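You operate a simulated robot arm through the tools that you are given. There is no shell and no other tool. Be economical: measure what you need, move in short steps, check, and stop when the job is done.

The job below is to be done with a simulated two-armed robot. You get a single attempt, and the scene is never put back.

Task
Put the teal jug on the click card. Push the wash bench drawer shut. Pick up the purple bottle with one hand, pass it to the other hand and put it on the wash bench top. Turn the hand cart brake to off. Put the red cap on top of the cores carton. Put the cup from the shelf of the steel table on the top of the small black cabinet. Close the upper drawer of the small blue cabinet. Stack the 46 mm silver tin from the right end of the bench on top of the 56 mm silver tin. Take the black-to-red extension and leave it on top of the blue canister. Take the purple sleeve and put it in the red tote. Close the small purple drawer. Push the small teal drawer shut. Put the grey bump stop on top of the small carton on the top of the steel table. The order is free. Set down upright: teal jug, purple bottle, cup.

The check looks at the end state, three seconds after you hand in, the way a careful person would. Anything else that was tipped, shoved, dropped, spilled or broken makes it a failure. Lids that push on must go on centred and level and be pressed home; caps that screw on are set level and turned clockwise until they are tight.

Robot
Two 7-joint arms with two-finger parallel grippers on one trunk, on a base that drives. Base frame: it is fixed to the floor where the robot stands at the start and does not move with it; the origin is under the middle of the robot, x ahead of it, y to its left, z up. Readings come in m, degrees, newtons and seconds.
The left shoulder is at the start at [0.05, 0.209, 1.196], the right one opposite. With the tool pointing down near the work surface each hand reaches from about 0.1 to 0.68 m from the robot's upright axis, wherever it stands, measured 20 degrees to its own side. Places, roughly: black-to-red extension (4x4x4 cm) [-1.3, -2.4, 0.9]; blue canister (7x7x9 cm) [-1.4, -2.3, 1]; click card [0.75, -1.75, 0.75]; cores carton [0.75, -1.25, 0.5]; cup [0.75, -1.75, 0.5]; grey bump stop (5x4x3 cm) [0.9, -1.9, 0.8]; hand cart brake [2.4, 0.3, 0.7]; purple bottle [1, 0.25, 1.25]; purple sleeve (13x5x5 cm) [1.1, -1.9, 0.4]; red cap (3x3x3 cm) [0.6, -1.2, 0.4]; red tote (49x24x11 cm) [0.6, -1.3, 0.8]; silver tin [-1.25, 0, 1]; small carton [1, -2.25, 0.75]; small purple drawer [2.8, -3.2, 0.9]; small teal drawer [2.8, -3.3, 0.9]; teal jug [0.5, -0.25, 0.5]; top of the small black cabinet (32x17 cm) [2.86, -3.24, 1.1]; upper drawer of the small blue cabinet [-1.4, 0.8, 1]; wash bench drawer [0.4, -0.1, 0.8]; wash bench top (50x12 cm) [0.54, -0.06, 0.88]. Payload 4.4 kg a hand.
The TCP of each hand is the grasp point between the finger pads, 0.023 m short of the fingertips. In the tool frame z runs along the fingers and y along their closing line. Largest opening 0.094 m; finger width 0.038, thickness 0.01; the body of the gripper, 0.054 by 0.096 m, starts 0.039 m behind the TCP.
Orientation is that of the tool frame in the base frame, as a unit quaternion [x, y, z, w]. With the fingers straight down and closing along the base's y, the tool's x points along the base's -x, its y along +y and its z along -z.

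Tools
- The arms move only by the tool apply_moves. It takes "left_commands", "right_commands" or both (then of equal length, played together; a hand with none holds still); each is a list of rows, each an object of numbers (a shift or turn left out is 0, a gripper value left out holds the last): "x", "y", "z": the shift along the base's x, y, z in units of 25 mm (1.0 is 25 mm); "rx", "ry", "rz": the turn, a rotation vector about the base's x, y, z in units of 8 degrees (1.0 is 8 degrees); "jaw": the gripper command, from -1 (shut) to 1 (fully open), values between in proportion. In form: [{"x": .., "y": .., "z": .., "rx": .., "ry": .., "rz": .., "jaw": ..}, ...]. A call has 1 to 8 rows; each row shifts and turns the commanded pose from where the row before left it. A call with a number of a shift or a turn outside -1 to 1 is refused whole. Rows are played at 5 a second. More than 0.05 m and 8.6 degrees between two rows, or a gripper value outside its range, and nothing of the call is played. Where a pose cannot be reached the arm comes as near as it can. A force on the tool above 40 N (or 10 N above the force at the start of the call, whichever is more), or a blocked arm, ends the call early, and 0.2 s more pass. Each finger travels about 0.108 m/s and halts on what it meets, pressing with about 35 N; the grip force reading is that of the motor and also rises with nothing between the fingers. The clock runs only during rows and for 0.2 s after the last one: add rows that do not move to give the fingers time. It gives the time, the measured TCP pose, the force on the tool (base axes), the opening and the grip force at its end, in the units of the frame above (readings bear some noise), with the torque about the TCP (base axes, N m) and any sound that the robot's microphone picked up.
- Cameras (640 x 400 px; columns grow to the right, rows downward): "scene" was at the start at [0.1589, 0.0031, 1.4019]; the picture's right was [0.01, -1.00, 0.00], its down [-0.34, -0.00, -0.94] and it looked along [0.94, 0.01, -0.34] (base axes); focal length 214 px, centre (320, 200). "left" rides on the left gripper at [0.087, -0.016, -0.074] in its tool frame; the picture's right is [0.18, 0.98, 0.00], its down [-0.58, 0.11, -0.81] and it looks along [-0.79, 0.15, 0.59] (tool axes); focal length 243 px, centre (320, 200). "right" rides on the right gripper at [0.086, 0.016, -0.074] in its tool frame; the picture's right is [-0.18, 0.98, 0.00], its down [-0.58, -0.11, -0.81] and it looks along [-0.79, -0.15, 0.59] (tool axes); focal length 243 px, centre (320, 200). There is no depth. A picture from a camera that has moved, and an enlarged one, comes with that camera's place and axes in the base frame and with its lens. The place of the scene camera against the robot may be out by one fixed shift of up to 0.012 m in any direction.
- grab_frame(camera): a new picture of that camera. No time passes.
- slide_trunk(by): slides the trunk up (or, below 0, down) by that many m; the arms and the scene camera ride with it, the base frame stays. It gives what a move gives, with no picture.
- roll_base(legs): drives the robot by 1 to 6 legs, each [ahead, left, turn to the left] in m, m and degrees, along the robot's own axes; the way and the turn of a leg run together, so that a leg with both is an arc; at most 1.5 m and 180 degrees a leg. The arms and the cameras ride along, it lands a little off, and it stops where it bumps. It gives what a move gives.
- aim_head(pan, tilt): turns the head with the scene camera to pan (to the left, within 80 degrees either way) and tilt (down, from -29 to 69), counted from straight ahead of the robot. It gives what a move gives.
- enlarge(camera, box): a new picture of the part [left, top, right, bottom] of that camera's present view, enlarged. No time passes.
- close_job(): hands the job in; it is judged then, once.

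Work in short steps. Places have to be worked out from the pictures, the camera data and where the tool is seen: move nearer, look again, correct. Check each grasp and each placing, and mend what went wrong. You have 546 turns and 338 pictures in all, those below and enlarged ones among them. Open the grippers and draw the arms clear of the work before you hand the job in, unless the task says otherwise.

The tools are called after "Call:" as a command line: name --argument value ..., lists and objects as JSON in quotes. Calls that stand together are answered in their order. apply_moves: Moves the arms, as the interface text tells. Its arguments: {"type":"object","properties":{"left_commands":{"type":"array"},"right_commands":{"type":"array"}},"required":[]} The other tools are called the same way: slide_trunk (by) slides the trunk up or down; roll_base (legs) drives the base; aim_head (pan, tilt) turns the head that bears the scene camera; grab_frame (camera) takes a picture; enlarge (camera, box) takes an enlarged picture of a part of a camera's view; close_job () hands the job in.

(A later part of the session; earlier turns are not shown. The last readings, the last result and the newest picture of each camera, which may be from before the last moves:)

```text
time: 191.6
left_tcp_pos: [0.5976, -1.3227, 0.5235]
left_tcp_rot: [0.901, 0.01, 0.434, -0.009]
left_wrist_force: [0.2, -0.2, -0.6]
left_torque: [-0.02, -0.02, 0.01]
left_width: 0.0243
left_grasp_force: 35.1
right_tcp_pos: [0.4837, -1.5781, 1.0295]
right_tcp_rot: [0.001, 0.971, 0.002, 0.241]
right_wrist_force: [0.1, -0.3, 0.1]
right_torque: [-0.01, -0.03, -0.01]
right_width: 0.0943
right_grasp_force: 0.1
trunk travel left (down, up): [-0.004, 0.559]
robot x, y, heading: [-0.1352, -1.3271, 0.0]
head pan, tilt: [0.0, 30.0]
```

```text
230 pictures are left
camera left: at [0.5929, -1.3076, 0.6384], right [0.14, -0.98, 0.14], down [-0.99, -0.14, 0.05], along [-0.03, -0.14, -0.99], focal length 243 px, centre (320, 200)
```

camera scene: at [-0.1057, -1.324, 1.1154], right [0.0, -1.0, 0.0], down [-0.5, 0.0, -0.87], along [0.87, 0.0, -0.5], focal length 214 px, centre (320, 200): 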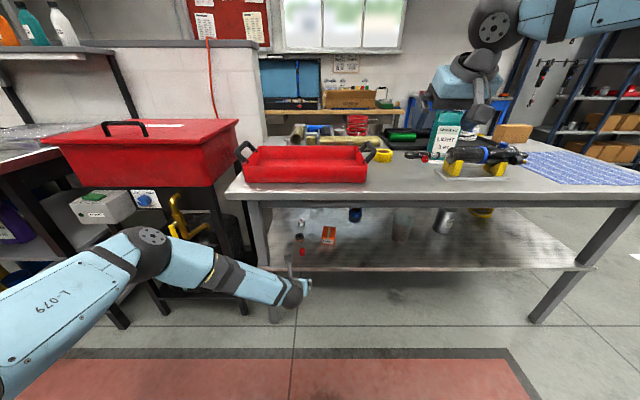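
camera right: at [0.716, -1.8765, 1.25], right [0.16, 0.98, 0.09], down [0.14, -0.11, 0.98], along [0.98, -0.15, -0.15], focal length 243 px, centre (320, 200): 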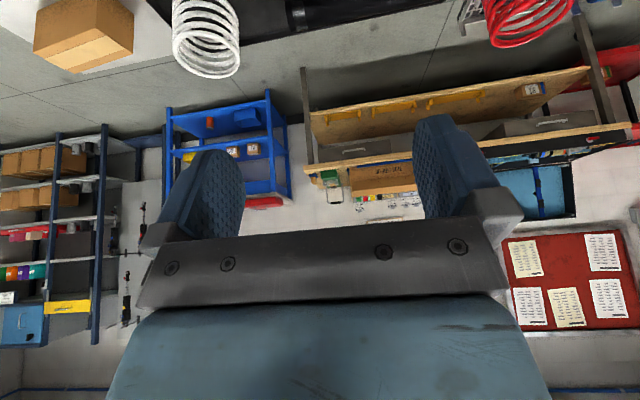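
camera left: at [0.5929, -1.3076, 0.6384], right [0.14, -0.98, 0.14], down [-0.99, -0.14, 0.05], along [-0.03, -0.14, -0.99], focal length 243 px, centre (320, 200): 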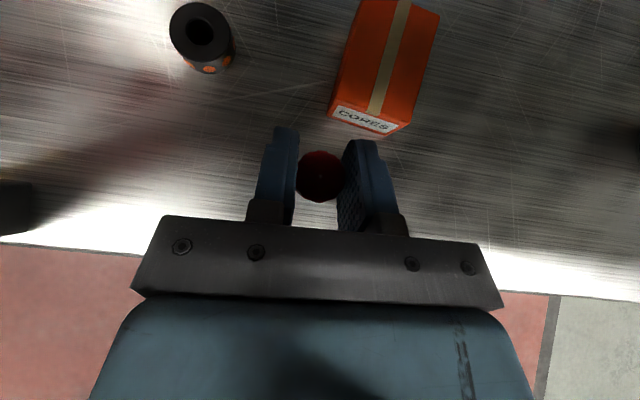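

Carton top centre ≈ (0.697, −1.364). I move the cap over it at the present height and look.

Call:
apply_moves --left_commands '[{"x": 1, "y": -0.4}, {"x": 1, "y": -0.4}, {"x": 1, "y": -0.4}, {"x": 1, "y": -0.4}, {}]'

Call:
grab_frame --camera "left"

Call:
enlarge --camera "scene" --box '[250, 185, 410, 285]'

```text
time: 192.8
left_tcp_pos: [0.698, -1.3624, 0.5241]
left_tcp_rot: [0.901, 0.011, 0.434, -0.009]
left_wrist_force: [0.3, 0.6, 0.5]
left_torque: [0.03, 0.04, 0.01]
left_width: 0.0241
left_grasp_force: 34.7
right_tcp_pos: [0.4838, -1.5766, 1.0295]
right_tcp_rot: [0.0, 0.971, 0.001, 0.24]
right_wrist_force: [0.6, 0.4, -0.3]
right_torque: [-0.01, -0.02, -0.01]
right_width: 0.0942
right_grasp_force: 0.1
trunk travel left (down, up): [-0.004, 0.559]
robot x, y, heading: [-0.1362, -1.3257, 0.3]
head pan, tilt: [0.0, 30.0]
```

```text
229 pictures are left
camera left: at [0.6928, -1.3467, 0.6377], right [0.14, -0.98, 0.14], down [-0.99, -0.13, 0.05], along [-0.03, -0.14, -0.99], focal length 243 px, centre (320, 200)
```

left: 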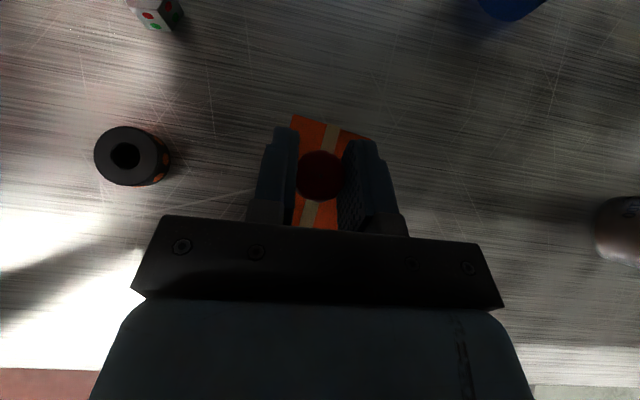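

```text
4.00 times, centred on (330, 235) of scene
camera zoom: at [0.0227, -1.3238, 1.1155], right [0.0, -1.0, 0.0], down [-0.5, 0.0, -0.87], along [0.87, 0.0, -0.5], focal length 858 px, centre (280, 60)
```

zoom: 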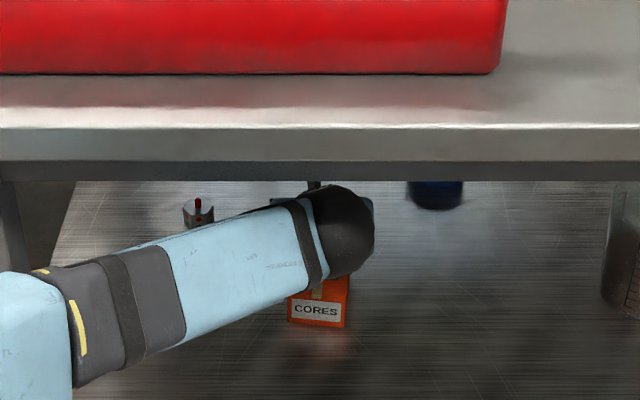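

The cap is centred on the tape line over the carton. I lower until contact.

Call:
apply_moves --left_commands '[{"z": -0.4}, {"z": -0.3}, {}]'

Call:
apply_moves --left_commands '[{"z": -0.2}, {}]'

Call:
grab_frame --camera "left"

```text
time: 193.6
left_tcp_pos: [0.6986, -1.3614, 0.5062]
left_tcp_rot: [0.901, 0.011, 0.434, -0.01]
left_wrist_force: [0.1, 0.3, -0.9]
left_torque: [0.0, 0.0, 0.01]
left_width: 0.0242
left_grasp_force: 35.0
right_tcp_pos: [0.4826, -1.5776, 1.0284]
right_tcp_rot: [0.0, 0.97, 0.003, 0.242]
right_wrist_force: [-0.5, 0.2, 0.3]
right_torque: [-0.01, -0.01, -0.01]
right_width: 0.0939
right_grasp_force: 0.0
trunk travel left (down, up): [-0.004, 0.559]
robot x, y, heading: [-0.1325, -1.3245, -0.1]
head pan, tilt: [0.0, 30.0]
```

```text
time: 194.2
left_tcp_pos: [0.6961, -1.3625, 0.5007]
left_tcp_rot: [0.901, 0.01, 0.433, -0.009]
left_wrist_force: [0.7, 0.1, 0.2]
left_torque: [-0.01, -0.01, -0.01]
left_width: 0.0241
left_grasp_force: 35.0
right_tcp_pos: [0.4843, -1.5764, 1.0297]
right_tcp_rot: [0.0, 0.971, 0.003, 0.241]
right_wrist_force: [0.5, -1.0, -1.0]
right_torque: [-0.03, -0.02, 0.02]
right_width: 0.094
right_grasp_force: 0.1
trunk travel left (down, up): [-0.004, 0.559]
robot x, y, heading: [-0.1325, -1.3262, -0.2]
head pan, tilt: [0.0, 30.0]
```

```text
227 pictures are left
camera left: at [0.6926, -1.3468, 0.6154], right [0.14, -0.98, 0.14], down [-0.99, -0.13, 0.05], along [-0.03, -0.14, -0.99], focal length 243 px, centre (320, 200)
```

left: 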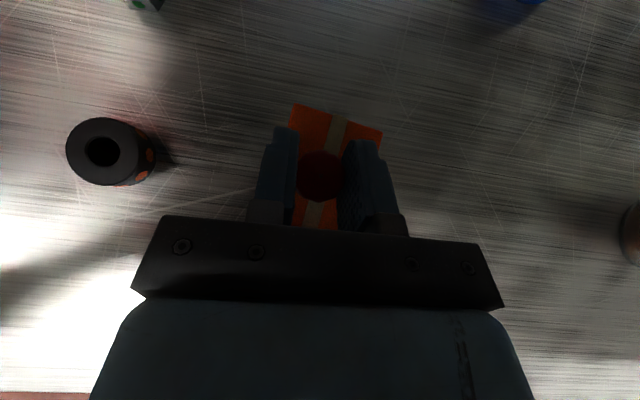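

Call:
apply_moves --left_commands '[{"z": -0.15}, {}]'

Call:
apply_moves --left_commands '[{"z": -0.12}, {}]'

Call:
apply_moves --left_commands '[{"z": -0.12}, {}]'

```text
time: 194.8
left_tcp_pos: [0.6971, -1.3627, 0.4969]
left_tcp_rot: [0.901, 0.01, 0.433, -0.009]
left_wrist_force: [0.3, -0.5, -0.1]
left_torque: [0.01, 0.01, -0.01]
left_width: 0.0241
left_grasp_force: 35.6
right_tcp_pos: [0.4834, -1.5766, 1.0282]
right_tcp_rot: [0.001, 0.97, 0.002, 0.242]
right_wrist_force: [-0.2, -0.8, -0.3]
right_torque: [-0.01, -0.02, -0.01]
right_width: 0.094
right_grasp_force: 0.2
trunk travel left (down, up): [-0.004, 0.559]
robot x, y, heading: [-0.1328, -1.3251, 0.0]
head pan, tilt: [0.0, 30.0]
```

```text
time: 195.4
left_tcp_pos: [0.6986, -1.3625, 0.4937]
left_tcp_rot: [0.901, 0.012, 0.434, -0.01]
left_wrist_force: [0.3, 0.1, 0.2]
left_torque: [0.0, 0.02, 0.05]
left_width: 0.024
left_grasp_force: 34.5
right_tcp_pos: [0.4836, -1.5773, 1.0296]
right_tcp_rot: [0.001, 0.97, 0.002, 0.241]
right_wrist_force: [0.5, -0.4, -0.4]
right_torque: [-0.02, 0.03, -0.01]
right_width: 0.094
right_grasp_force: 0.1
trunk travel left (down, up): [-0.004, 0.559]
robot x, y, heading: [-0.133, -1.3234, -0.0]
head pan, tilt: [0.0, 30.0]
```

```text
time: 196.0
left_tcp_pos: [0.6985, -1.3628, 0.4941]
left_tcp_rot: [0.9, 0.01, 0.435, -0.009]
left_wrist_force: [-0.2, 1.4, 12.4]
left_torque: [-0.09, -0.07, 0.09]
left_width: 0.0243
left_grasp_force: 34.8
right_tcp_pos: [0.4808, -1.5771, 1.0319]
right_tcp_rot: [0.001, 0.97, 0.001, 0.242]
right_wrist_force: [-0.4, 0.5, -0.6]
right_torque: [-0.03, -0.02, -0.02]
right_width: 0.0937
right_grasp_force: 0.1
trunk travel left (down, up): [-0.004, 0.559]
robot x, y, heading: [-0.1332, -1.3288, -0.0]
head pan, tilt: [0.0, 30.0]
```

Contact (12 N). I open and lift away.

Call:
apply_moves --left_commands '[{"jaw": -0.2}, {"jaw": 0.4}, {"jaw": 1}, {"z": 0.6}, {"z": 1}, {"z": 1}]'

Call:
grab_frame --camera "left"

```text
time: 197.4
left_tcp_pos: [0.6959, -1.3637, 0.5456]
left_tcp_rot: [0.903, 0.007, 0.429, -0.009]
left_wrist_force: [0.4, -1.0, -0.1]
left_torque: [0.0, -0.05, -0.02]
left_width: 0.094
left_grasp_force: 0.0
right_tcp_pos: [0.4857, -1.5775, 1.025]
right_tcp_rot: [0.001, 0.971, 0.003, 0.239]
right_wrist_force: [-0.5, 0.2, 0.3]
right_torque: [0.0, 0.04, -0.01]
right_width: 0.094
right_grasp_force: 0.2
trunk travel left (down, up): [-0.004, 0.559]
robot x, y, heading: [-0.1322, -1.324, 0.0]
head pan, tilt: [0.0, 30.0]
```

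```text
226 pictures are left
camera left: at [0.6909, -1.3485, 0.6601], right [0.14, -0.98, 0.13], down [-0.99, -0.13, 0.06], along [-0.04, -0.14, -0.99], focal length 243 px, centre (320, 200)
```

left: 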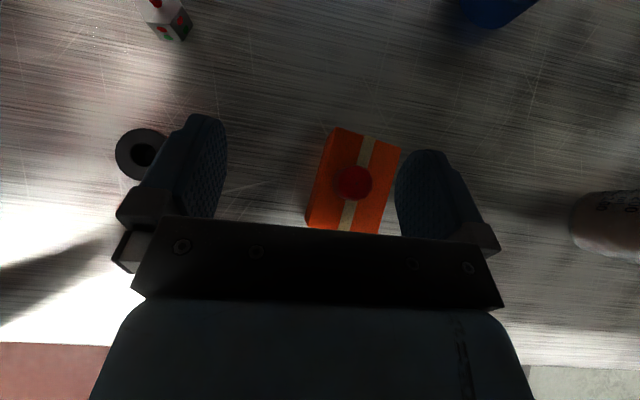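

The cap rests centred on the carton. I back out.

Call:
roll_base --legs '[[-0.3, 0, 0]]'

Call:
enlarge --camera "scene" --box '[240, 180, 440, 305]'

```text
time: 199.4
left_tcp_pos: [0.3995, -1.3631, 0.557]
left_tcp_rot: [0.901, 0.009, 0.433, -0.008]
left_wrist_force: [-0.3, -0.1, 0.2]
left_torque: [-0.03, -0.02, -0.01]
left_width: 0.0939
left_grasp_force: 0.1
right_tcp_pos: [0.1847, -1.5784, 1.0295]
right_tcp_rot: [0.002, 0.971, 0.001, 0.241]
right_wrist_force: [-0.6, -0.2, 0.2]
right_torque: [-0.01, -0.02, 0.0]
right_width: 0.0942
right_grasp_force: 0.0
trunk travel left (down, up): [-0.004, 0.559]
robot x, y, heading: [-0.4289, -1.3248, -0.3]
head pan, tilt: [0.0, 30.0]
```

```text
3.20 times, centred on (340, 242) of scene
camera zoom: at [-0.2757, -1.3238, 1.1156], right [0.0, -1.0, 0.0], down [-0.5, 0.0, -0.87], along [0.87, 0.0, -0.5], focal length 686 px, centre (256, 64)
```

zoom: 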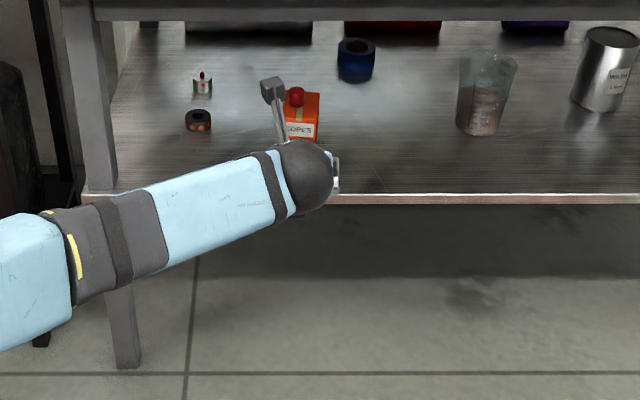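

Red cap done. Next is the clear cup, which holds liquid: about (0.69, −1.71) on the shelf. I raise the right hand, shift right to line up the left hand, and look from nearer.

Call:
apply_moves --right_commands '[{"z": 1}, {"z": 1}, {"z": 1}, {"z": 1}, {"x": -1}, {"x": -1}]'

Call:
roll_base --legs '[[0, -0.34, 0], [0.12, 0, 0]]'

Call:
enlarge --camera "scene" --box '[250, 180, 410, 280]'

Call:
grab_frame --camera "left"

```text
time: 200.8
left_tcp_pos: [0.3995, -1.3638, 0.5573]
left_tcp_rot: [0.901, 0.008, 0.434, -0.008]
left_wrist_force: [0.0, 0.2, 0.3]
left_torque: [-0.03, -0.03, 0.0]
left_width: 0.0939
left_grasp_force: 0.1
right_tcp_pos: [0.1342, -1.5782, 1.1288]
right_tcp_rot: [0.001, 0.97, 0.002, 0.242]
right_wrist_force: [0.2, -1.0, 0.6]
right_torque: [0.02, -0.04, -0.02]
right_width: 0.0943
right_grasp_force: 0.1
trunk travel left (down, up): [-0.004, 0.559]
robot x, y, heading: [-0.4313, -1.3264, -0.1]
head pan, tilt: [0.0, 30.0]
```

```text
time: 205.2
left_tcp_pos: [0.5176, -1.7048, 0.5564]
left_tcp_rot: [0.901, 0.009, 0.434, -0.009]
left_wrist_force: [0.3, 0.0, 0.3]
left_torque: [-0.02, 0.0, -0.01]
left_width: 0.094
left_grasp_force: 0.1
right_tcp_pos: [0.2529, -1.9179, 1.1284]
right_tcp_rot: [0.001, 0.971, 0.003, 0.241]
right_wrist_force: [0.1, 0.3, 0.7]
right_torque: [-0.01, -0.01, 0.01]
right_width: 0.0938
right_grasp_force: 0.1
trunk travel left (down, up): [-0.004, 0.559]
robot x, y, heading: [-0.3134, -1.6641, -0.2]
head pan, tilt: [0.0, 30.0]
```

```text
4.00 times, centred on (330, 230) of scene
camera zoom: at [-0.1565, -1.6642, 1.1153], right [0.0, -1.0, 0.0], down [-0.5, 0.0, -0.87], along [0.87, 0.0, -0.5], focal length 858 px, centre (280, 80)
```

zoom: 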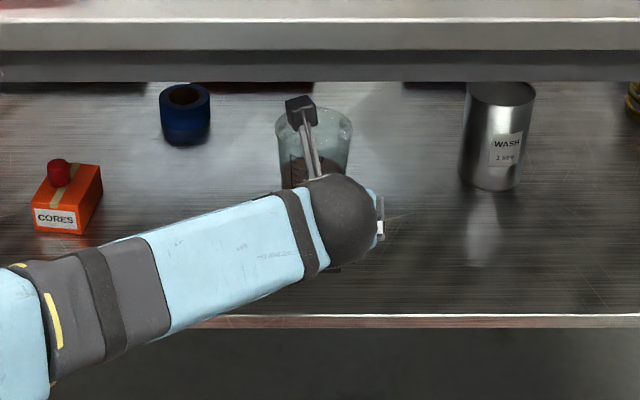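

```text
223 pictures are left
camera left: at [0.5127, -1.689, 0.6702], right [0.14, -0.98, 0.14], down [-0.99, -0.13, 0.05], along [-0.03, -0.14, -0.99], focal length 243 px, centre (320, 200)
```

left: 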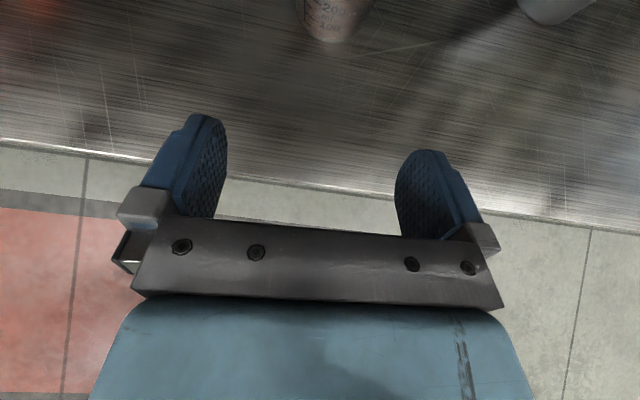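

The beaker is about (0.70, −1.713), rim z≈0.566, rim dia ≈0.086. With a steep hand the palm would hit it, so I flatten the left hand toward 15° and see how low it stays.

Call:
apply_moves --left_commands '[{"ry": -1}, {"ry": -1}, {"ry": -1}, {}]'

Call:
apply_moves --left_commands '[{"z": -0.5}, {"z": -0.5}, {}]'

```text
time: 206.2
left_tcp_pos: [0.5179, -1.7045, 0.5578]
left_tcp_rot: [0.79, 0.01, 0.613, -0.006]
left_wrist_force: [0.1, -0.4, 0.0]
left_torque: [-0.01, 0.0, 0.01]
left_width: 0.094
left_grasp_force: 0.2
right_tcp_pos: [0.2535, -1.9187, 1.1296]
right_tcp_rot: [0.001, 0.97, 0.002, 0.241]
right_wrist_force: [0.2, -0.8, 0.3]
right_torque: [0.02, 0.01, -0.01]
right_width: 0.094
right_grasp_force: 0.0
trunk travel left (down, up): [-0.004, 0.559]
robot x, y, heading: [-0.3102, -1.6689, -0.1]
head pan, tilt: [0.0, 30.0]
```

```text
time: 207.0
left_tcp_pos: [0.5171, -1.7059, 0.5316]
left_tcp_rot: [0.791, 0.011, 0.611, -0.007]
left_wrist_force: [-0.8, -0.1, 0.0]
left_torque: [-0.04, -0.01, 0.02]
left_width: 0.0943
left_grasp_force: 0.1
right_tcp_pos: [0.2529, -1.9189, 1.1294]
right_tcp_rot: [0.003, 0.97, 0.001, 0.242]
right_wrist_force: [0.8, 0.0, -0.9]
right_torque: [0.03, -0.03, 0.0]
right_width: 0.0942
right_grasp_force: 0.0
trunk travel left (down, up): [-0.004, 0.559]
robot x, y, heading: [-0.3135, -1.6649, -0.3]
head pan, tilt: [0.0, 30.0]
```

Reachable. I set z≈0.507, y≈−1.713 and drive in most of the way.

Call:
apply_moves --left_commands '[{"z": -0.5, "y": -0.3}, {"z": -0.4}, {}]'

Call:
roll_base --legs '[[0.09, 0, 0]]'

Call:
grab_frame --camera "left"

Call:
enlarge --camera "scene" --box '[250, 180, 410, 280]'

```text
time: 207.8
left_tcp_pos: [0.516, -1.7137, 0.5097]
left_tcp_rot: [0.791, 0.011, 0.611, -0.006]
left_wrist_force: [-0.1, 0.9, 0.4]
left_torque: [0.02, -0.01, -0.02]
left_width: 0.0939
left_grasp_force: 0.1
right_tcp_pos: [0.2535, -1.9196, 1.1281]
right_tcp_rot: [0.002, 0.971, 0.001, 0.241]
right_wrist_force: [-0.3, 0.2, 0.5]
right_torque: [0.0, -0.04, 0.02]
right_width: 0.094
right_grasp_force: 0.0
trunk travel left (down, up): [-0.004, 0.559]
robot x, y, heading: [-0.3131, -1.6661, -0.0]
head pan, tilt: [0.0, 30.0]
```

```text
time: 208.9
left_tcp_pos: [0.607, -1.713, 0.509]
left_tcp_rot: [0.791, 0.011, 0.612, -0.007]
left_wrist_force: [-0.3, 0.0, 0.5]
left_torque: [0.03, -0.01, -0.01]
left_width: 0.0941
left_grasp_force: 0.1
right_tcp_pos: [0.343, -1.9203, 1.1282]
right_tcp_rot: [0.002, 0.97, 0.001, 0.241]
right_wrist_force: [0.5, -0.2, 0.1]
right_torque: [0.01, -0.03, 0.01]
right_width: 0.094
right_grasp_force: 0.2
trunk travel left (down, up): [-0.004, 0.559]
robot x, y, heading: [-0.2269, -1.6669, -0.3]
head pan, tilt: [0.0, 30.0]
```

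```text
222 pictures are left
camera left: at [0.556, -1.6975, 0.6111], right [0.07, -0.98, 0.18], down [-0.92, -0.13, -0.36], along [0.38, -0.14, -0.92], focal length 243 px, centre (320, 200)
```

left: 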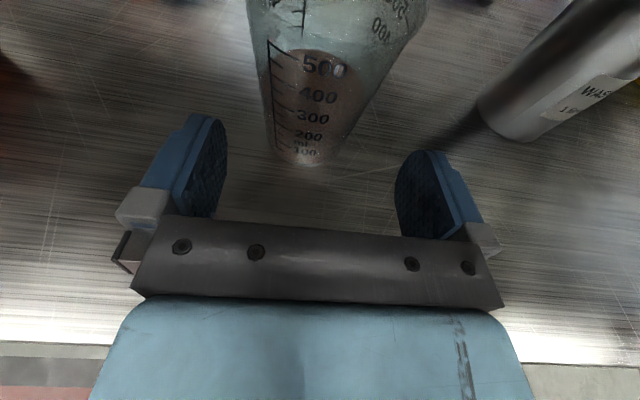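

```text
4.00 times, centred on (330, 230) of scene
camera zoom: at [-0.0668, -1.6646, 1.1153], right [0.0, -1.0, 0.0], down [-0.5, 0.0, -0.87], along [0.87, 0.0, -0.5], focal length 858 px, centre (280, 80)
```

zoom: 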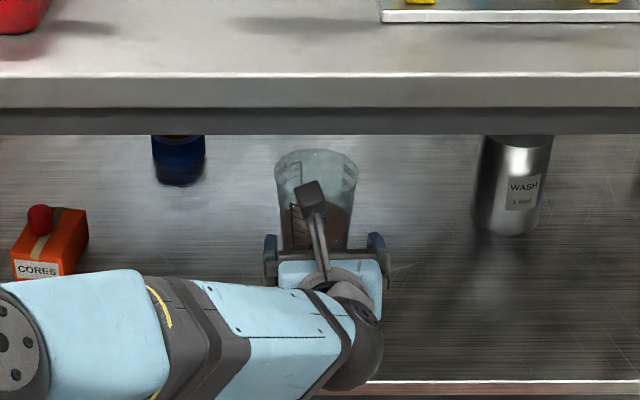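

Call:
roll_base --legs '[[0.06, 0, 0]]'

Call:
grab_frame --camera "left"

```text
time: 209.9
left_tcp_pos: [0.6654, -1.7131, 0.5076]
left_tcp_rot: [0.791, 0.01, 0.612, -0.006]
left_wrist_force: [0.0, 0.1, 0.8]
left_torque: [0.0, 0.01, 0.01]
left_width: 0.0939
left_grasp_force: 0.0
right_tcp_pos: [0.4027, -1.9191, 1.1279]
right_tcp_rot: [0.002, 0.971, 0.001, 0.241]
right_wrist_force: [0.4, -1.2, 0.1]
right_torque: [0.0, 0.01, -0.04]
right_width: 0.0942
right_grasp_force: 0.0
trunk travel left (down, up): [-0.004, 0.559]
robot x, y, heading: [-0.1666, -1.6668, -0.2]
head pan, tilt: [0.0, 30.0]
```

```text
220 pictures are left
camera left: at [0.6151, -1.6978, 0.6112], right [0.07, -0.98, 0.18], down [-0.92, -0.13, -0.36], along [0.38, -0.14, -0.92], focal length 243 px, centre (320, 200)
```

left: 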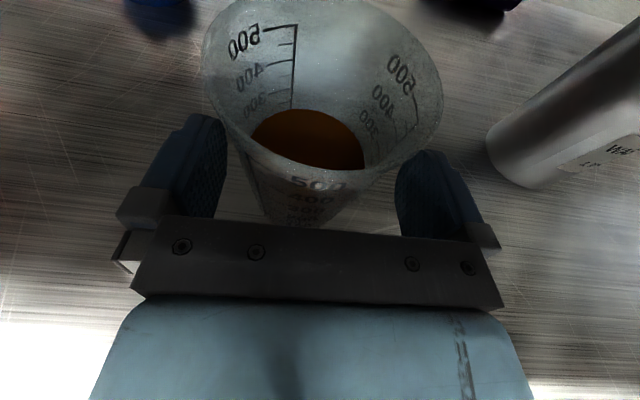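

Cup axis ≈ x 0.692. I move in 1.3 cm and close gently.

Call:
apply_moves --left_commands '[{"x": 0.52}, {}, {"jaw": 0.75}, {"jaw": 0.6}, {"jaw": 0.4}, {"jaw": 0.2}, {"jaw": -1}, {}]'

Call:
grab_frame --camera "left"

```text
time: 211.7
left_tcp_pos: [0.6791, -1.7131, 0.5082]
left_tcp_rot: [0.791, 0.01, 0.612, -0.006]
left_wrist_force: [0.2, 0.4, 0.4]
left_torque: [-0.09, -0.08, 0.04]
left_width: 0.0869
left_grasp_force: 35.2
right_tcp_pos: [0.4022, -1.92, 1.1282]
right_tcp_rot: [0.002, 0.971, 0.001, 0.241]
right_wrist_force: [0.2, -0.8, -0.6]
right_torque: [-0.03, 0.0, 0.0]
right_width: 0.0941
right_grasp_force: 0.0
trunk travel left (down, up): [-0.004, 0.559]
robot x, y, heading: [-0.1644, -1.6674, -0.0]
head pan, tilt: [0.0, 30.0]
```

```text
219 pictures are left
camera left: at [0.6281, -1.6978, 0.6119], right [0.07, -0.98, 0.18], down [-0.92, -0.13, -0.36], along [0.38, -0.14, -0.92], focal length 243 px, centre (320, 200)
```

left: 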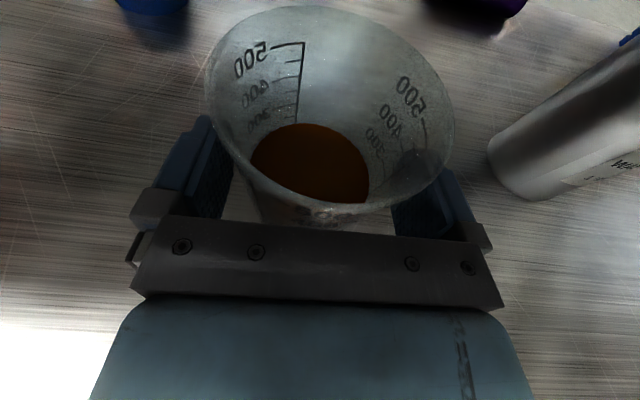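

Gripped at 87 mm. I lift gently with the trunk, then check.

Call:
slide_trunk --by 0.04

Call:
grab_frame --camera "left"

```text
time: 212.5
left_tcp_pos: [0.6799, -1.714, 0.5483]
left_tcp_rot: [0.791, 0.01, 0.612, -0.006]
left_wrist_force: [0.0, -1.2, -3.3]
left_torque: [-0.02, 0.06, 0.01]
left_width: 0.087
left_grasp_force: 35.1
right_tcp_pos: [0.4025, -1.9199, 1.168]
right_tcp_rot: [0.003, 0.971, 0.002, 0.24]
right_wrist_force: [-0.6, 0.8, 0.9]
right_torque: [-0.01, -0.03, 0.02]
right_width: 0.0942
right_grasp_force: 0.0
trunk travel left (down, up): [-0.044, 0.519]
robot x, y, heading: [-0.1661, -1.6665, -0.2]
head pan, tilt: [0.0, 30.0]
```

```text
218 pictures are left
camera left: at [0.6283, -1.6979, 0.6511], right [0.07, -0.98, 0.18], down [-0.92, -0.13, -0.36], along [0.38, -0.14, -0.92], focal length 243 px, centre (320, 200)
```

left: 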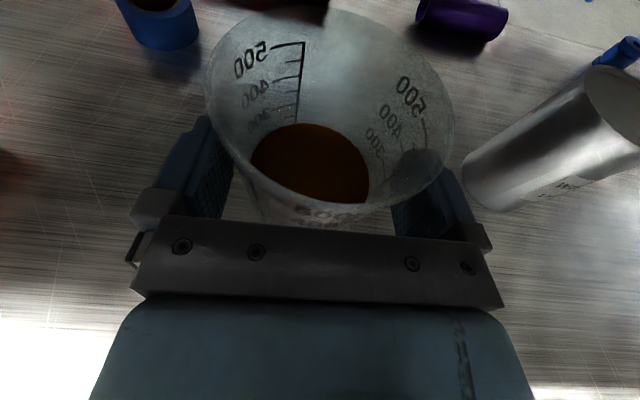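

The cup is held with no tilt. I back out slowly and look to the right for the way round.

Call:
roll_base --legs '[[-0.4, 0, 0]]'

Call:
slide_trunk --by 0.4

Call:
aim_head --pan -45 --tilt 25

Call:
grab_frame --camera "scene"

Call:
grab_frame --camera "left"

```text
time: 215.0
left_tcp_pos: [0.2831, -1.7088, 0.5502]
left_tcp_rot: [0.791, 0.012, 0.612, -0.008]
left_wrist_force: [-1.0, 0.4, -1.9]
left_torque: [0.01, 0.09, 0.02]
left_width: 0.0869
left_grasp_force: 35.1
right_tcp_pos: [0.0065, -1.9159, 1.1683]
right_tcp_rot: [-0.001, 0.97, 0.002, 0.241]
right_wrist_force: [-0.7, 0.2, 0.8]
right_torque: [0.02, 0.01, 0.01]
right_width: 0.0941
right_grasp_force: 0.0
trunk travel left (down, up): [-0.044, 0.519]
robot x, y, heading: [-0.5617, -1.6652, -0.2]
head pan, tilt: [0.0, 30.0]
```

```text
time: 218.8
left_tcp_pos: [0.2823, -1.7083, 0.9488]
left_tcp_rot: [0.791, 0.012, 0.611, -0.007]
left_wrist_force: [0.4, 0.2, -1.9]
left_torque: [0.04, 0.05, -0.04]
left_width: 0.0872
left_grasp_force: 35.1
right_tcp_pos: [0.006, -1.9159, 1.5687]
right_tcp_rot: [0.0, 0.971, 0.001, 0.241]
right_wrist_force: [0.2, 0.0, -0.2]
right_torque: [-0.01, 0.02, 0.01]
right_width: 0.0939
right_grasp_force: 0.1
trunk travel left (down, up): [-0.444, 0.119]
robot x, y, heading: [-0.5584, -1.6651, 0.1]
head pan, tilt: [0.0, 30.0]
```

```text
time: 219.9
left_tcp_pos: [0.2826, -1.7093, 0.9483]
left_tcp_rot: [0.791, 0.012, 0.611, -0.008]
left_wrist_force: [0.5, 0.1, -1.7]
left_torque: [0.01, 0.07, 0.04]
left_width: 0.0872
left_grasp_force: 35.3
right_tcp_pos: [0.0064, -1.9168, 1.569]
right_tcp_rot: [0.0, 0.971, 0.002, 0.241]
right_wrist_force: [-0.5, -0.3, -0.4]
right_torque: [0.01, 0.02, -0.03]
right_width: 0.0937
right_grasp_force: 0.1
trunk travel left (down, up): [-0.444, 0.119]
robot x, y, heading: [-0.5617, -1.663, 0.2]
head pan, tilt: [-45.0, 25.0]
```

```text
217 pictures are left
camera scene: at [-0.4297, -1.7288, 1.5634], right [-0.71, -0.71, 0.0], down [-0.3, 0.3, -0.91], along [0.64, -0.64, -0.42], focal length 214 px, centre (320, 200)
```

scene: 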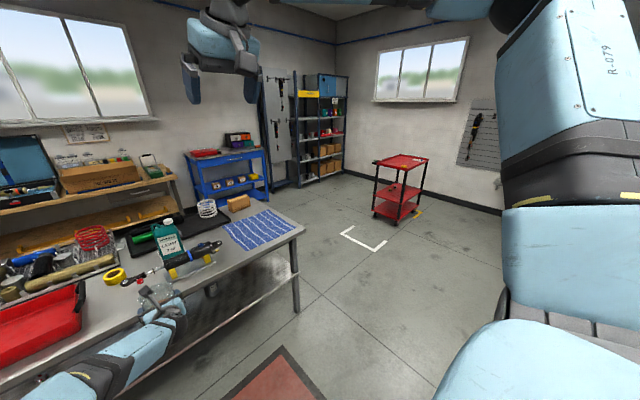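

```text
216 pictures are left
camera left: at [0.2317, -1.6939, 1.0514], right [0.07, -0.98, 0.18], down [-0.92, -0.14, -0.36], along [0.38, -0.14, -0.92], focal length 243 px, centre (320, 200)
```

left: 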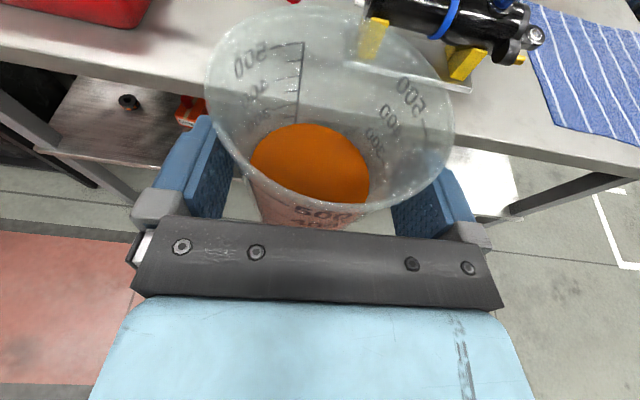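

The black cabinet with coloured drawers stands on the blue cart near (2.86, −3.22). I strafe right past the table's end, then drive ahead toward it, checking the cup.

Call:
roll_base --legs '[[0.0, -1.4, 0], [1.2, 0, 0]]'

Call:
aim_head --pan 0 --tilt 20

Call:
grab_frame --camera "scene"

Call:
grab_frame --camera "left"

```text
time: 238.2
left_tcp_pos: [1.4897, -3.116, 0.9493]
left_tcp_rot: [0.791, 0.01, 0.612, -0.006]
left_wrist_force: [-0.2, 0.2, -2.1]
left_torque: [-0.02, 0.02, -0.01]
left_width: 0.0873
left_grasp_force: 35.1
right_tcp_pos: [1.2122, -3.3235, 1.5686]
right_tcp_rot: [0.001, 0.971, 0.002, 0.241]
right_wrist_force: [-0.4, -0.1, -0.5]
right_torque: [-0.02, -0.01, -0.01]
right_width: 0.094
right_grasp_force: 0.0
trunk travel left (down, up): [-0.444, 0.119]
robot x, y, heading: [0.6451, -3.073, -0.1]
head pan, tilt: [-45.0, 25.0]
```

```text
time: 239.3
left_tcp_pos: [1.4898, -3.1157, 0.9483]
left_tcp_rot: [0.791, 0.011, 0.612, -0.007]
left_wrist_force: [-0.1, 0.2, -2.7]
left_torque: [-0.01, 0.08, -0.01]
left_width: 0.0869
left_grasp_force: 35.0
right_tcp_pos: [1.2122, -3.3234, 1.5685]
right_tcp_rot: [0.001, 0.97, 0.002, 0.241]
right_wrist_force: [0.8, -0.8, 0.4]
right_torque: [0.01, -0.03, 0.03]
right_width: 0.094
right_grasp_force: 0.1
trunk travel left (down, up): [-0.444, 0.119]
robot x, y, heading: [0.6437, -3.0708, 0.0]
head pan, tilt: [0.0, 20.0]
```

```text
215 pictures are left
camera scene: at [0.8049, -3.069, 1.5715], right [0.0, -1.0, 0.0], down [-0.34, 0.0, -0.94], along [0.94, 0.0, -0.34], focal length 214 px, centre (320, 200)
```

scene: 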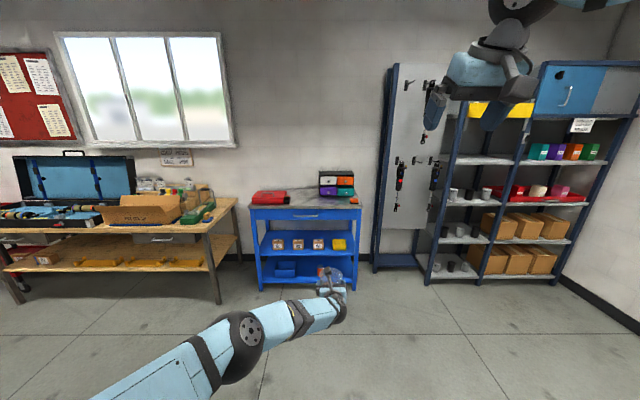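

```text
214 pictures are left
camera left: at [1.4385, -3.1012, 1.0515], right [0.07, -0.98, 0.18], down [-0.92, -0.13, -0.36], along [0.38, -0.14, -0.92], focal length 243 px, centre (320, 200)
```

left: 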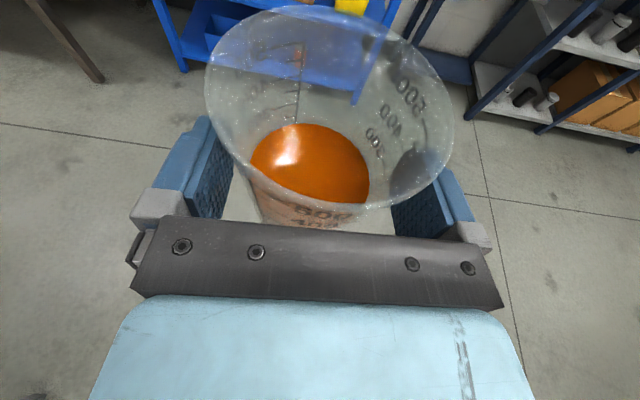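

Call:
enlarge --camera "scene" --box '[240, 160, 380, 248]'

```text
4.55 times, centred on (310, 204) of scene
camera zoom: at [0.8049, -3.069, 1.5715], right [0.0, -1.0, 0.0], down [-0.34, 0.0, -0.94], along [0.94, 0.0, -0.34], focal length 975 px, centre (366, 182)
```

zoom: 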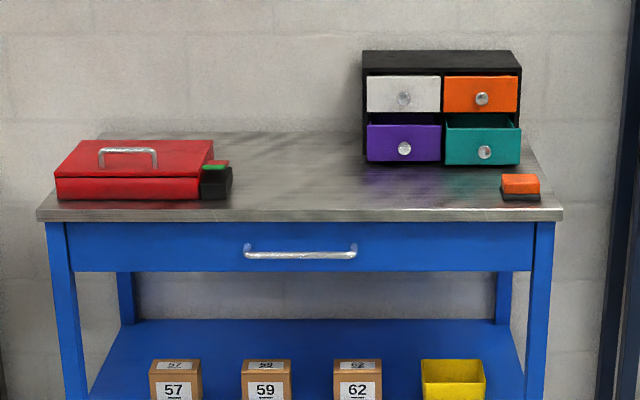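

The purple and teal drawers stand open below the white and orange ones. I'll shut them first with the right hand so the cup's perch isn't disturbed. I retract and raise the left (cup) hand, and bring the right hand down, closed, at about 35° pitch.

Call:
apply_moves --left_commands '[{"z": 0.5, "x": -1}, {"z": 0.5, "x": -1}, {"z": 0.5, "x": -1}, {"z": 0.5, "x": -1}, {"z": 0.5, "x": -1}, {"z": 0.5, "x": -1}, {"z": 0.5, "x": -1}, {"z": 0.5, "x": -1}]' --right_commands '[{"z": -1, "jaw": -1}, {"z": -1}, {"z": -1}, {"z": -1}, {"z": -1}, {"z": -1}, {"z": -1}, {"z": -1}]'

Call:
apply_moves --right_commands '[{"z": -1, "x": 0.5, "ry": -1}, {"z": -1, "x": 0.5, "ry": -1}, {"z": -1, "x": 0.5, "ry": -1}, {"z": -1, "x": 0.5, "ry": -0.4}, {"z": -1}, {"z": -1}, {"z": -1}, {"z": -1}]'

Call:
apply_moves --right_commands '[{"z": -1, "x": 0.5}, {"z": -1, "x": 0.5}, {"z": -1, "x": 0.5}, {"z": -1, "x": 0.5}, {"z": -1}, {"z": -1}, {"z": -1}, {"z": -1}]'

Call:
grab_frame --camera "left"

Call:
grab_frame --camera "scene"

```text
time: 241.1
left_tcp_pos: [1.2887, -3.1174, 1.0494]
left_tcp_rot: [0.791, 0.011, 0.611, -0.007]
left_wrist_force: [0.1, 0.5, -2.3]
left_torque: [-0.02, 0.04, -0.01]
left_width: 0.087
left_grasp_force: 34.5
right_tcp_pos: [1.2111, -3.3224, 1.3665]
right_tcp_rot: [0.001, 0.971, 0.001, 0.241]
right_wrist_force: [-0.8, 0.3, -0.6]
right_torque: [0.04, -0.03, 0.03]
right_width: 0.0001
right_grasp_force: 34.7
trunk travel left (down, up): [-0.444, 0.119]
robot x, y, heading: [0.6492, -3.0716, -0.2]
head pan, tilt: [0.0, 20.0]
```

```text
time: 242.9
left_tcp_pos: [1.289, -3.1162, 1.0489]
left_tcp_rot: [0.791, 0.011, 0.612, -0.007]
left_wrist_force: [0.1, 0.2, -3.0]
left_torque: [-0.01, 0.04, -0.04]
left_width: 0.0872
left_grasp_force: 35.3
right_tcp_pos: [1.264, -3.3242, 1.1681]
right_tcp_rot: [0.0, 0.887, 0.002, 0.463]
right_wrist_force: [-0.1, 0.1, 0.0]
right_torque: [-0.01, -0.03, 0.02]
right_width: 0.0
right_grasp_force: 34.5
trunk travel left (down, up): [-0.444, 0.119]
robot x, y, heading: [0.6447, -3.0706, 0.0]
head pan, tilt: [0.0, 20.0]
```

```text
time: 244.7
left_tcp_pos: [1.2889, -3.1164, 1.0484]
left_tcp_rot: [0.791, 0.01, 0.611, -0.006]
left_wrist_force: [-0.5, -0.9, -2.2]
left_torque: [0.0, 0.05, 0.04]
left_width: 0.0874
left_grasp_force: 35.2
right_tcp_pos: [1.2719, -3.3888, 1.0638]
right_tcp_rot: [0.001, 0.886, 0.002, 0.463]
right_wrist_force: [0.0, -0.4, -0.1]
right_torque: [-0.04, 0.03, 0.0]
right_width: 0.0
right_grasp_force: 35.2
right hand out of reach, approached as far as the arm can: row 3, 4, 5, 6, 7, 8
trunk travel left (down, up): [-0.444, 0.119]
robot x, y, heading: [0.6432, -3.0738, -0.2]
head pan, tilt: [0.0, 20.0]
```

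```text
212 pictures are left
camera left: at [1.2376, -3.1015, 1.1514], right [0.07, -0.98, 0.18], down [-0.92, -0.13, -0.36], along [0.38, -0.14, -0.92], focal length 243 px, centre (320, 200)
```

left: 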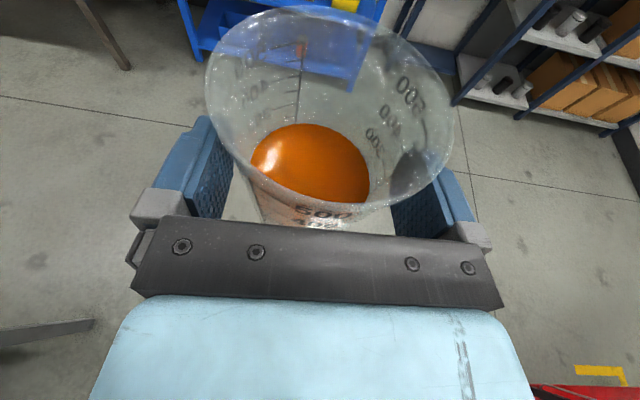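

```text
211 pictures are left
camera scene: at [0.8047, -3.0692, 1.5715], right [0.0, -1.0, 0.0], down [-0.34, 0.0, -0.94], along [0.94, 0.0, -0.34], focal length 214 px, centre (320, 200)
```

scene: 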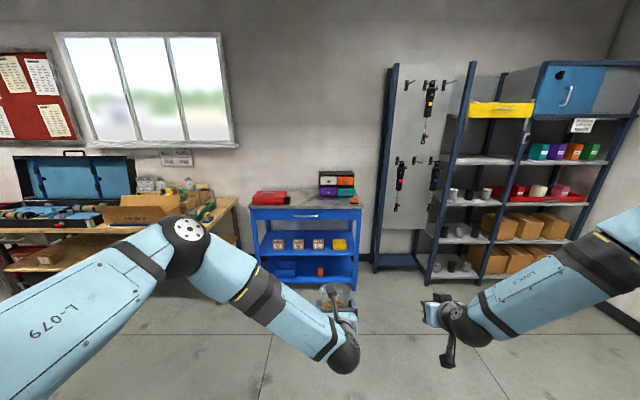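

I lower the trunk 0.11 to put the right fingertips at z≈0.955. The cup hand pulls further back and up so it stays clear of the cabinet.

Call:
slide_trunk --by -0.11

Call:
apply_moves --left_commands '[{"z": 0.6, "x": -1}, {"z": 0.6, "x": -1}, {"z": 0.6, "x": -1}, {"z": 0.6, "x": -1}, {"z": 0.6, "x": -1}, {"z": 0.6, "x": -1}, {"z": 0.5, "x": -1}]'

Call:
roll_base --legs '[[0, 0.235, 0], [1.3, 0, 0]]'

Call:
aim_head --pan -15 --tilt 35

Call:
grab_frame --camera "scene"

Call:
grab_frame --camera "left"

```text
time: 246.1
left_tcp_pos: [1.2878, -3.1161, 0.9375]
left_tcp_rot: [0.792, 0.011, 0.611, -0.007]
left_wrist_force: [0.4, -1.8, -3.4]
left_torque: [-0.04, 0.05, 0.04]
left_width: 0.0872
left_grasp_force: 35.2
right_tcp_pos: [1.2735, -3.3898, 0.9541]
right_tcp_rot: [0.001, 0.887, 0.001, 0.462]
right_wrist_force: [0.8, -0.5, -0.6]
right_torque: [0.01, 0.03, -0.02]
right_width: 0.0002
right_grasp_force: 34.5
trunk travel left (down, up): [-0.334, 0.229]
robot x, y, heading: [0.6449, -3.0701, 0.1]
head pan, tilt: [0.0, 20.0]
```

```text
time: 247.7
left_tcp_pos: [1.1133, -3.1164, 1.0419]
left_tcp_rot: [0.791, 0.01, 0.612, -0.006]
left_wrist_force: [-0.2, 0.8, -2.1]
left_torque: [-0.01, 0.03, -0.01]
left_width: 0.0871
left_grasp_force: 34.8
right_tcp_pos: [1.2737, -3.3891, 0.954]
right_tcp_rot: [0.0, 0.887, 0.003, 0.462]
right_wrist_force: [0.2, 0.2, 0.4]
right_torque: [-0.03, 0.02, 0.0]
right_width: 0.0
right_grasp_force: 34.9
trunk travel left (down, up): [-0.334, 0.229]
robot x, y, heading: [0.6443, -3.0672, -0.1]
head pan, tilt: [0.0, 20.0]
```

```text
time: 256.5
left_tcp_pos: [2.4098, -2.8862, 1.0409]
left_tcp_rot: [0.791, 0.01, 0.612, -0.006]
left_wrist_force: [-0.7, 0.8, -3.0]
left_torque: [0.0, 0.05, 0.0]
left_width: 0.0871
left_grasp_force: 34.8
right_tcp_pos: [2.5703, -3.1564, 0.9538]
right_tcp_rot: [0.0, 0.887, 0.002, 0.462]
right_wrist_force: [-0.1, 0.0, -0.8]
right_torque: [-0.02, 0.04, 0.01]
right_width: 0.0
right_grasp_force: 34.6
trunk travel left (down, up): [-0.334, 0.229]
robot x, y, heading: [1.942, -2.8357, -0.2]
head pan, tilt: [0.0, 20.0]
```

```text
time: 257.2
left_tcp_pos: [2.4098, -2.8851, 1.0406]
left_tcp_rot: [0.791, 0.01, 0.612, -0.006]
left_wrist_force: [-0.6, 0.2, -3.3]
left_torque: [-0.01, 0.06, -0.07]
left_width: 0.087
left_grasp_force: 34.6
right_tcp_pos: [2.5699, -3.1558, 0.9529]
right_tcp_rot: [0.001, 0.886, 0.002, 0.463]
right_wrist_force: [0.0, 1.3, -0.3]
right_torque: [0.01, 0.0, 0.01]
right_width: 0.0
right_grasp_force: 34.5
trunk travel left (down, up): [-0.334, 0.229]
robot x, y, heading: [1.9455, -2.8376, 0.0]
head pan, tilt: [-15.0, 35.0]
```

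```text
210 pictures are left
camera scene: at [2.0933, -2.8595, 1.4377], right [-0.26, -0.97, 0.0], down [-0.55, 0.15, -0.82], along [0.79, -0.21, -0.57], focal length 214 px, centre (320, 200)
```

scene: 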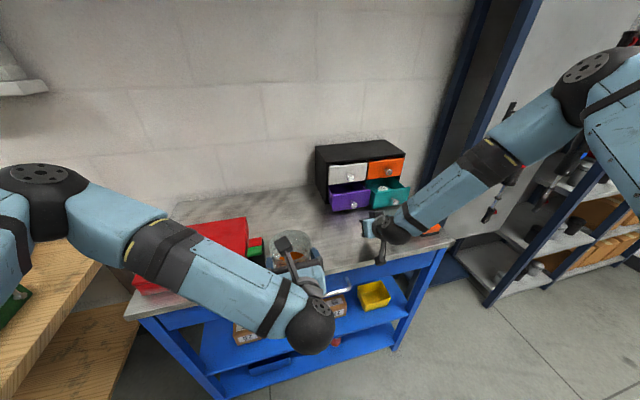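

```text
209 pictures are left
camera left: at [2.3589, -2.8692, 1.1438], right [0.07, -0.98, 0.18], down [-0.92, -0.13, -0.36], along [0.38, -0.14, -0.92], focal length 243 px, centre (320, 200)
```

left: 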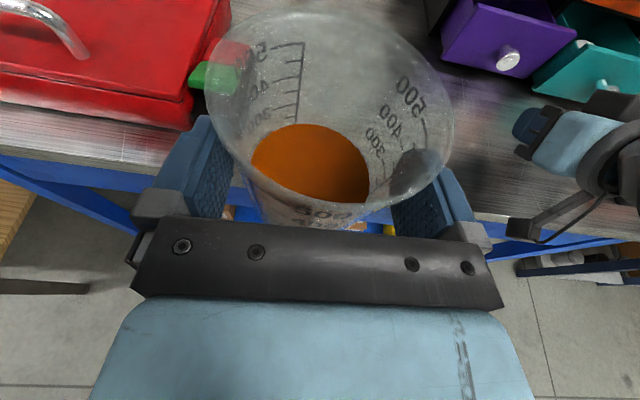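

Call:
enlarge --camera "scene" --box '[300, 130, 460, 270]'

Call:
grab_frame --camera "right"

```text
2.86 times, centred on (380, 200) of scene
camera zoom: at [2.0933, -2.8595, 1.4377], right [-0.26, -0.97, 0.0], down [-0.55, 0.15, -0.82], along [0.79, -0.21, -0.57], focal length 613 px, centre (149, 200)
```

zoom: 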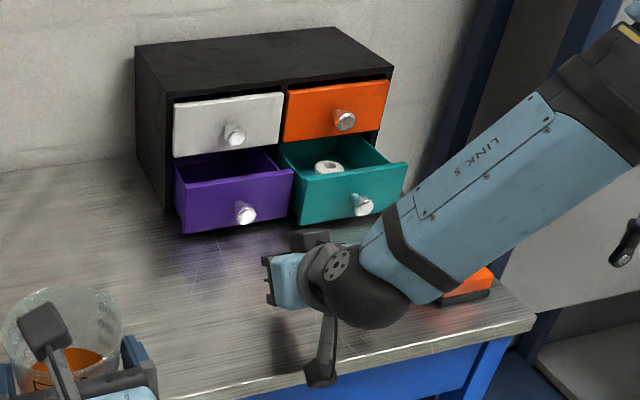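

```text
207 pictures are left
camera right: at [2.4603, -3.1407, 0.9262], right [0.1, 0.98, 0.16], down [-0.33, -0.11, 0.94], along [0.94, -0.15, 0.31], focal length 243 px, centre (320, 200)
```

right: 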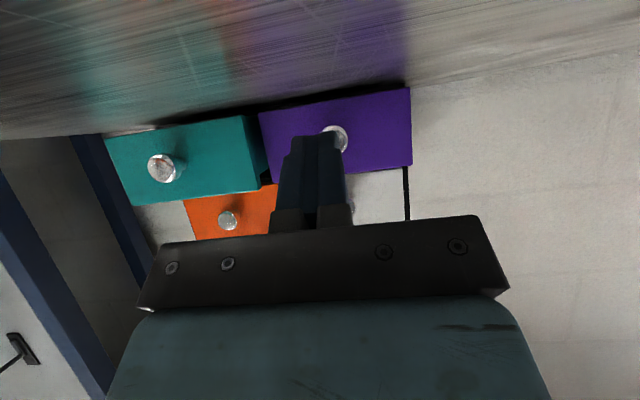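

Fingertips are lined up with the purple knob (y≈−3.155, z≈0.945). I drive forward to push.

Call:
roll_base --legs '[[0.12, 0, 0]]'

Call:
enlarge --camera "scene" --box '[300, 130, 460, 270]'

```text
time: 258.5
left_tcp_pos: [2.5291, -2.8853, 1.0407]
left_tcp_rot: [0.791, 0.012, 0.612, -0.008]
left_wrist_force: [0.6, 0.7, -2.1]
left_torque: [0.01, 0.06, 0.01]
left_width: 0.0872
left_grasp_force: 35.0
right_tcp_pos: [2.69, -3.1553, 0.9544]
right_tcp_rot: [0.0, 0.886, 0.002, 0.463]
right_wrist_force: [-0.6, 0.1, -0.8]
right_torque: [0.01, -0.02, 0.05]
right_width: 0.0002
right_grasp_force: 35.1
trunk travel left (down, up): [-0.334, 0.229]
robot x, y, heading: [2.0616, -2.8379, -0.0]
head pan, tilt: [-15.0, 35.0]
```

```text
2.86 times, centred on (380, 200) of scene
camera zoom: at [2.2126, -2.8595, 1.4377], right [-0.26, -0.97, 0.0], down [-0.55, 0.15, -0.82], along [0.79, -0.21, -0.57], focal length 613 px, centre (149, 200)
```

zoom: 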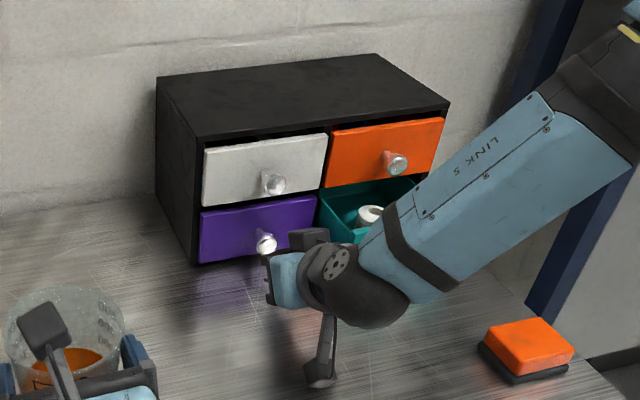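

Call:
roll_base --legs '[[0.02, 0, 0]]'

Call:
enlarge --camera "scene" --box '[320, 150, 420, 230]'

```text
time: 259.3
left_tcp_pos: [2.55, -2.8851, 1.0404]
left_tcp_rot: [0.791, 0.012, 0.612, -0.007]
left_wrist_force: [-0.1, 0.2, -2.9]
left_torque: [-0.02, 0.04, 0.01]
left_width: 0.0873
left_grasp_force: 34.8
right_tcp_pos: [2.7104, -3.156, 0.9547]
right_tcp_rot: [0.0, 0.887, 0.002, 0.462]
right_wrist_force: [0.4, 0.0, -0.3]
right_torque: [0.03, -0.03, 0.01]
right_width: 0.0
right_grasp_force: 34.5
trunk travel left (down, up): [-0.334, 0.229]
robot x, y, heading: [2.085, -2.8371, 0.1]
head pan, tilt: [-15.0, 35.0]
```

```text
5.00 times, centred on (370, 190) of scene
camera zoom: at [2.2329, -2.8595, 1.4375], right [-0.26, -0.97, 0.0], down [-0.55, 0.15, -0.82], along [0.79, -0.21, -0.57], focal length 1072 px, centre (70, 250)
```

zoom: 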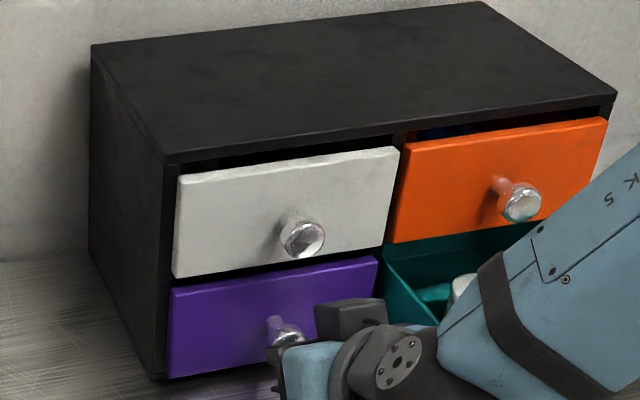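

Call:
roll_base --legs '[[0.03, 0, 0]]'

Call:
enlarge --camera "scene" --box '[320, 150, 420, 230]'

```text
time: 260.1
left_tcp_pos: [2.5592, -2.8846, 1.0428]
left_tcp_rot: [0.791, 0.01, 0.612, -0.006]
left_wrist_force: [-0.4, 0.4, -1.9]
left_torque: [0.0, 0.05, 0.01]
left_width: 0.087
left_grasp_force: 34.5
right_tcp_pos: [2.7129, -3.1555, 0.9514]
right_tcp_rot: [-0.001, 0.89, 0.003, 0.456]
right_wrist_force: [-15.3, -0.1, 7.7]
right_torque: [0.01, -0.24, 0.0]
right_width: 0.0
right_grasp_force: 35.1
trunk travel left (down, up): [-0.334, 0.229]
robot x, y, heading: [2.0933, -2.8391, -0.2]
head pan, tilt: [-15.0, 35.0]
stopped in leg 1: the force on the tool passed its limit at 62 N (the readings are from after the stop); the commanded pose is now the measured one
```

```text
5.00 times, centred on (370, 190) of scene
camera zoom: at [2.2411, -2.8594, 1.438], right [-0.26, -0.97, 0.0], down [-0.55, 0.15, -0.82], along [0.79, -0.21, -0.57], focal length 1072 px, centre (70, 250)
```

zoom: 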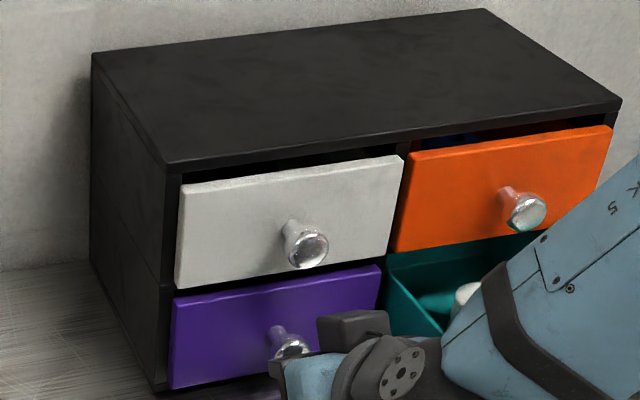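

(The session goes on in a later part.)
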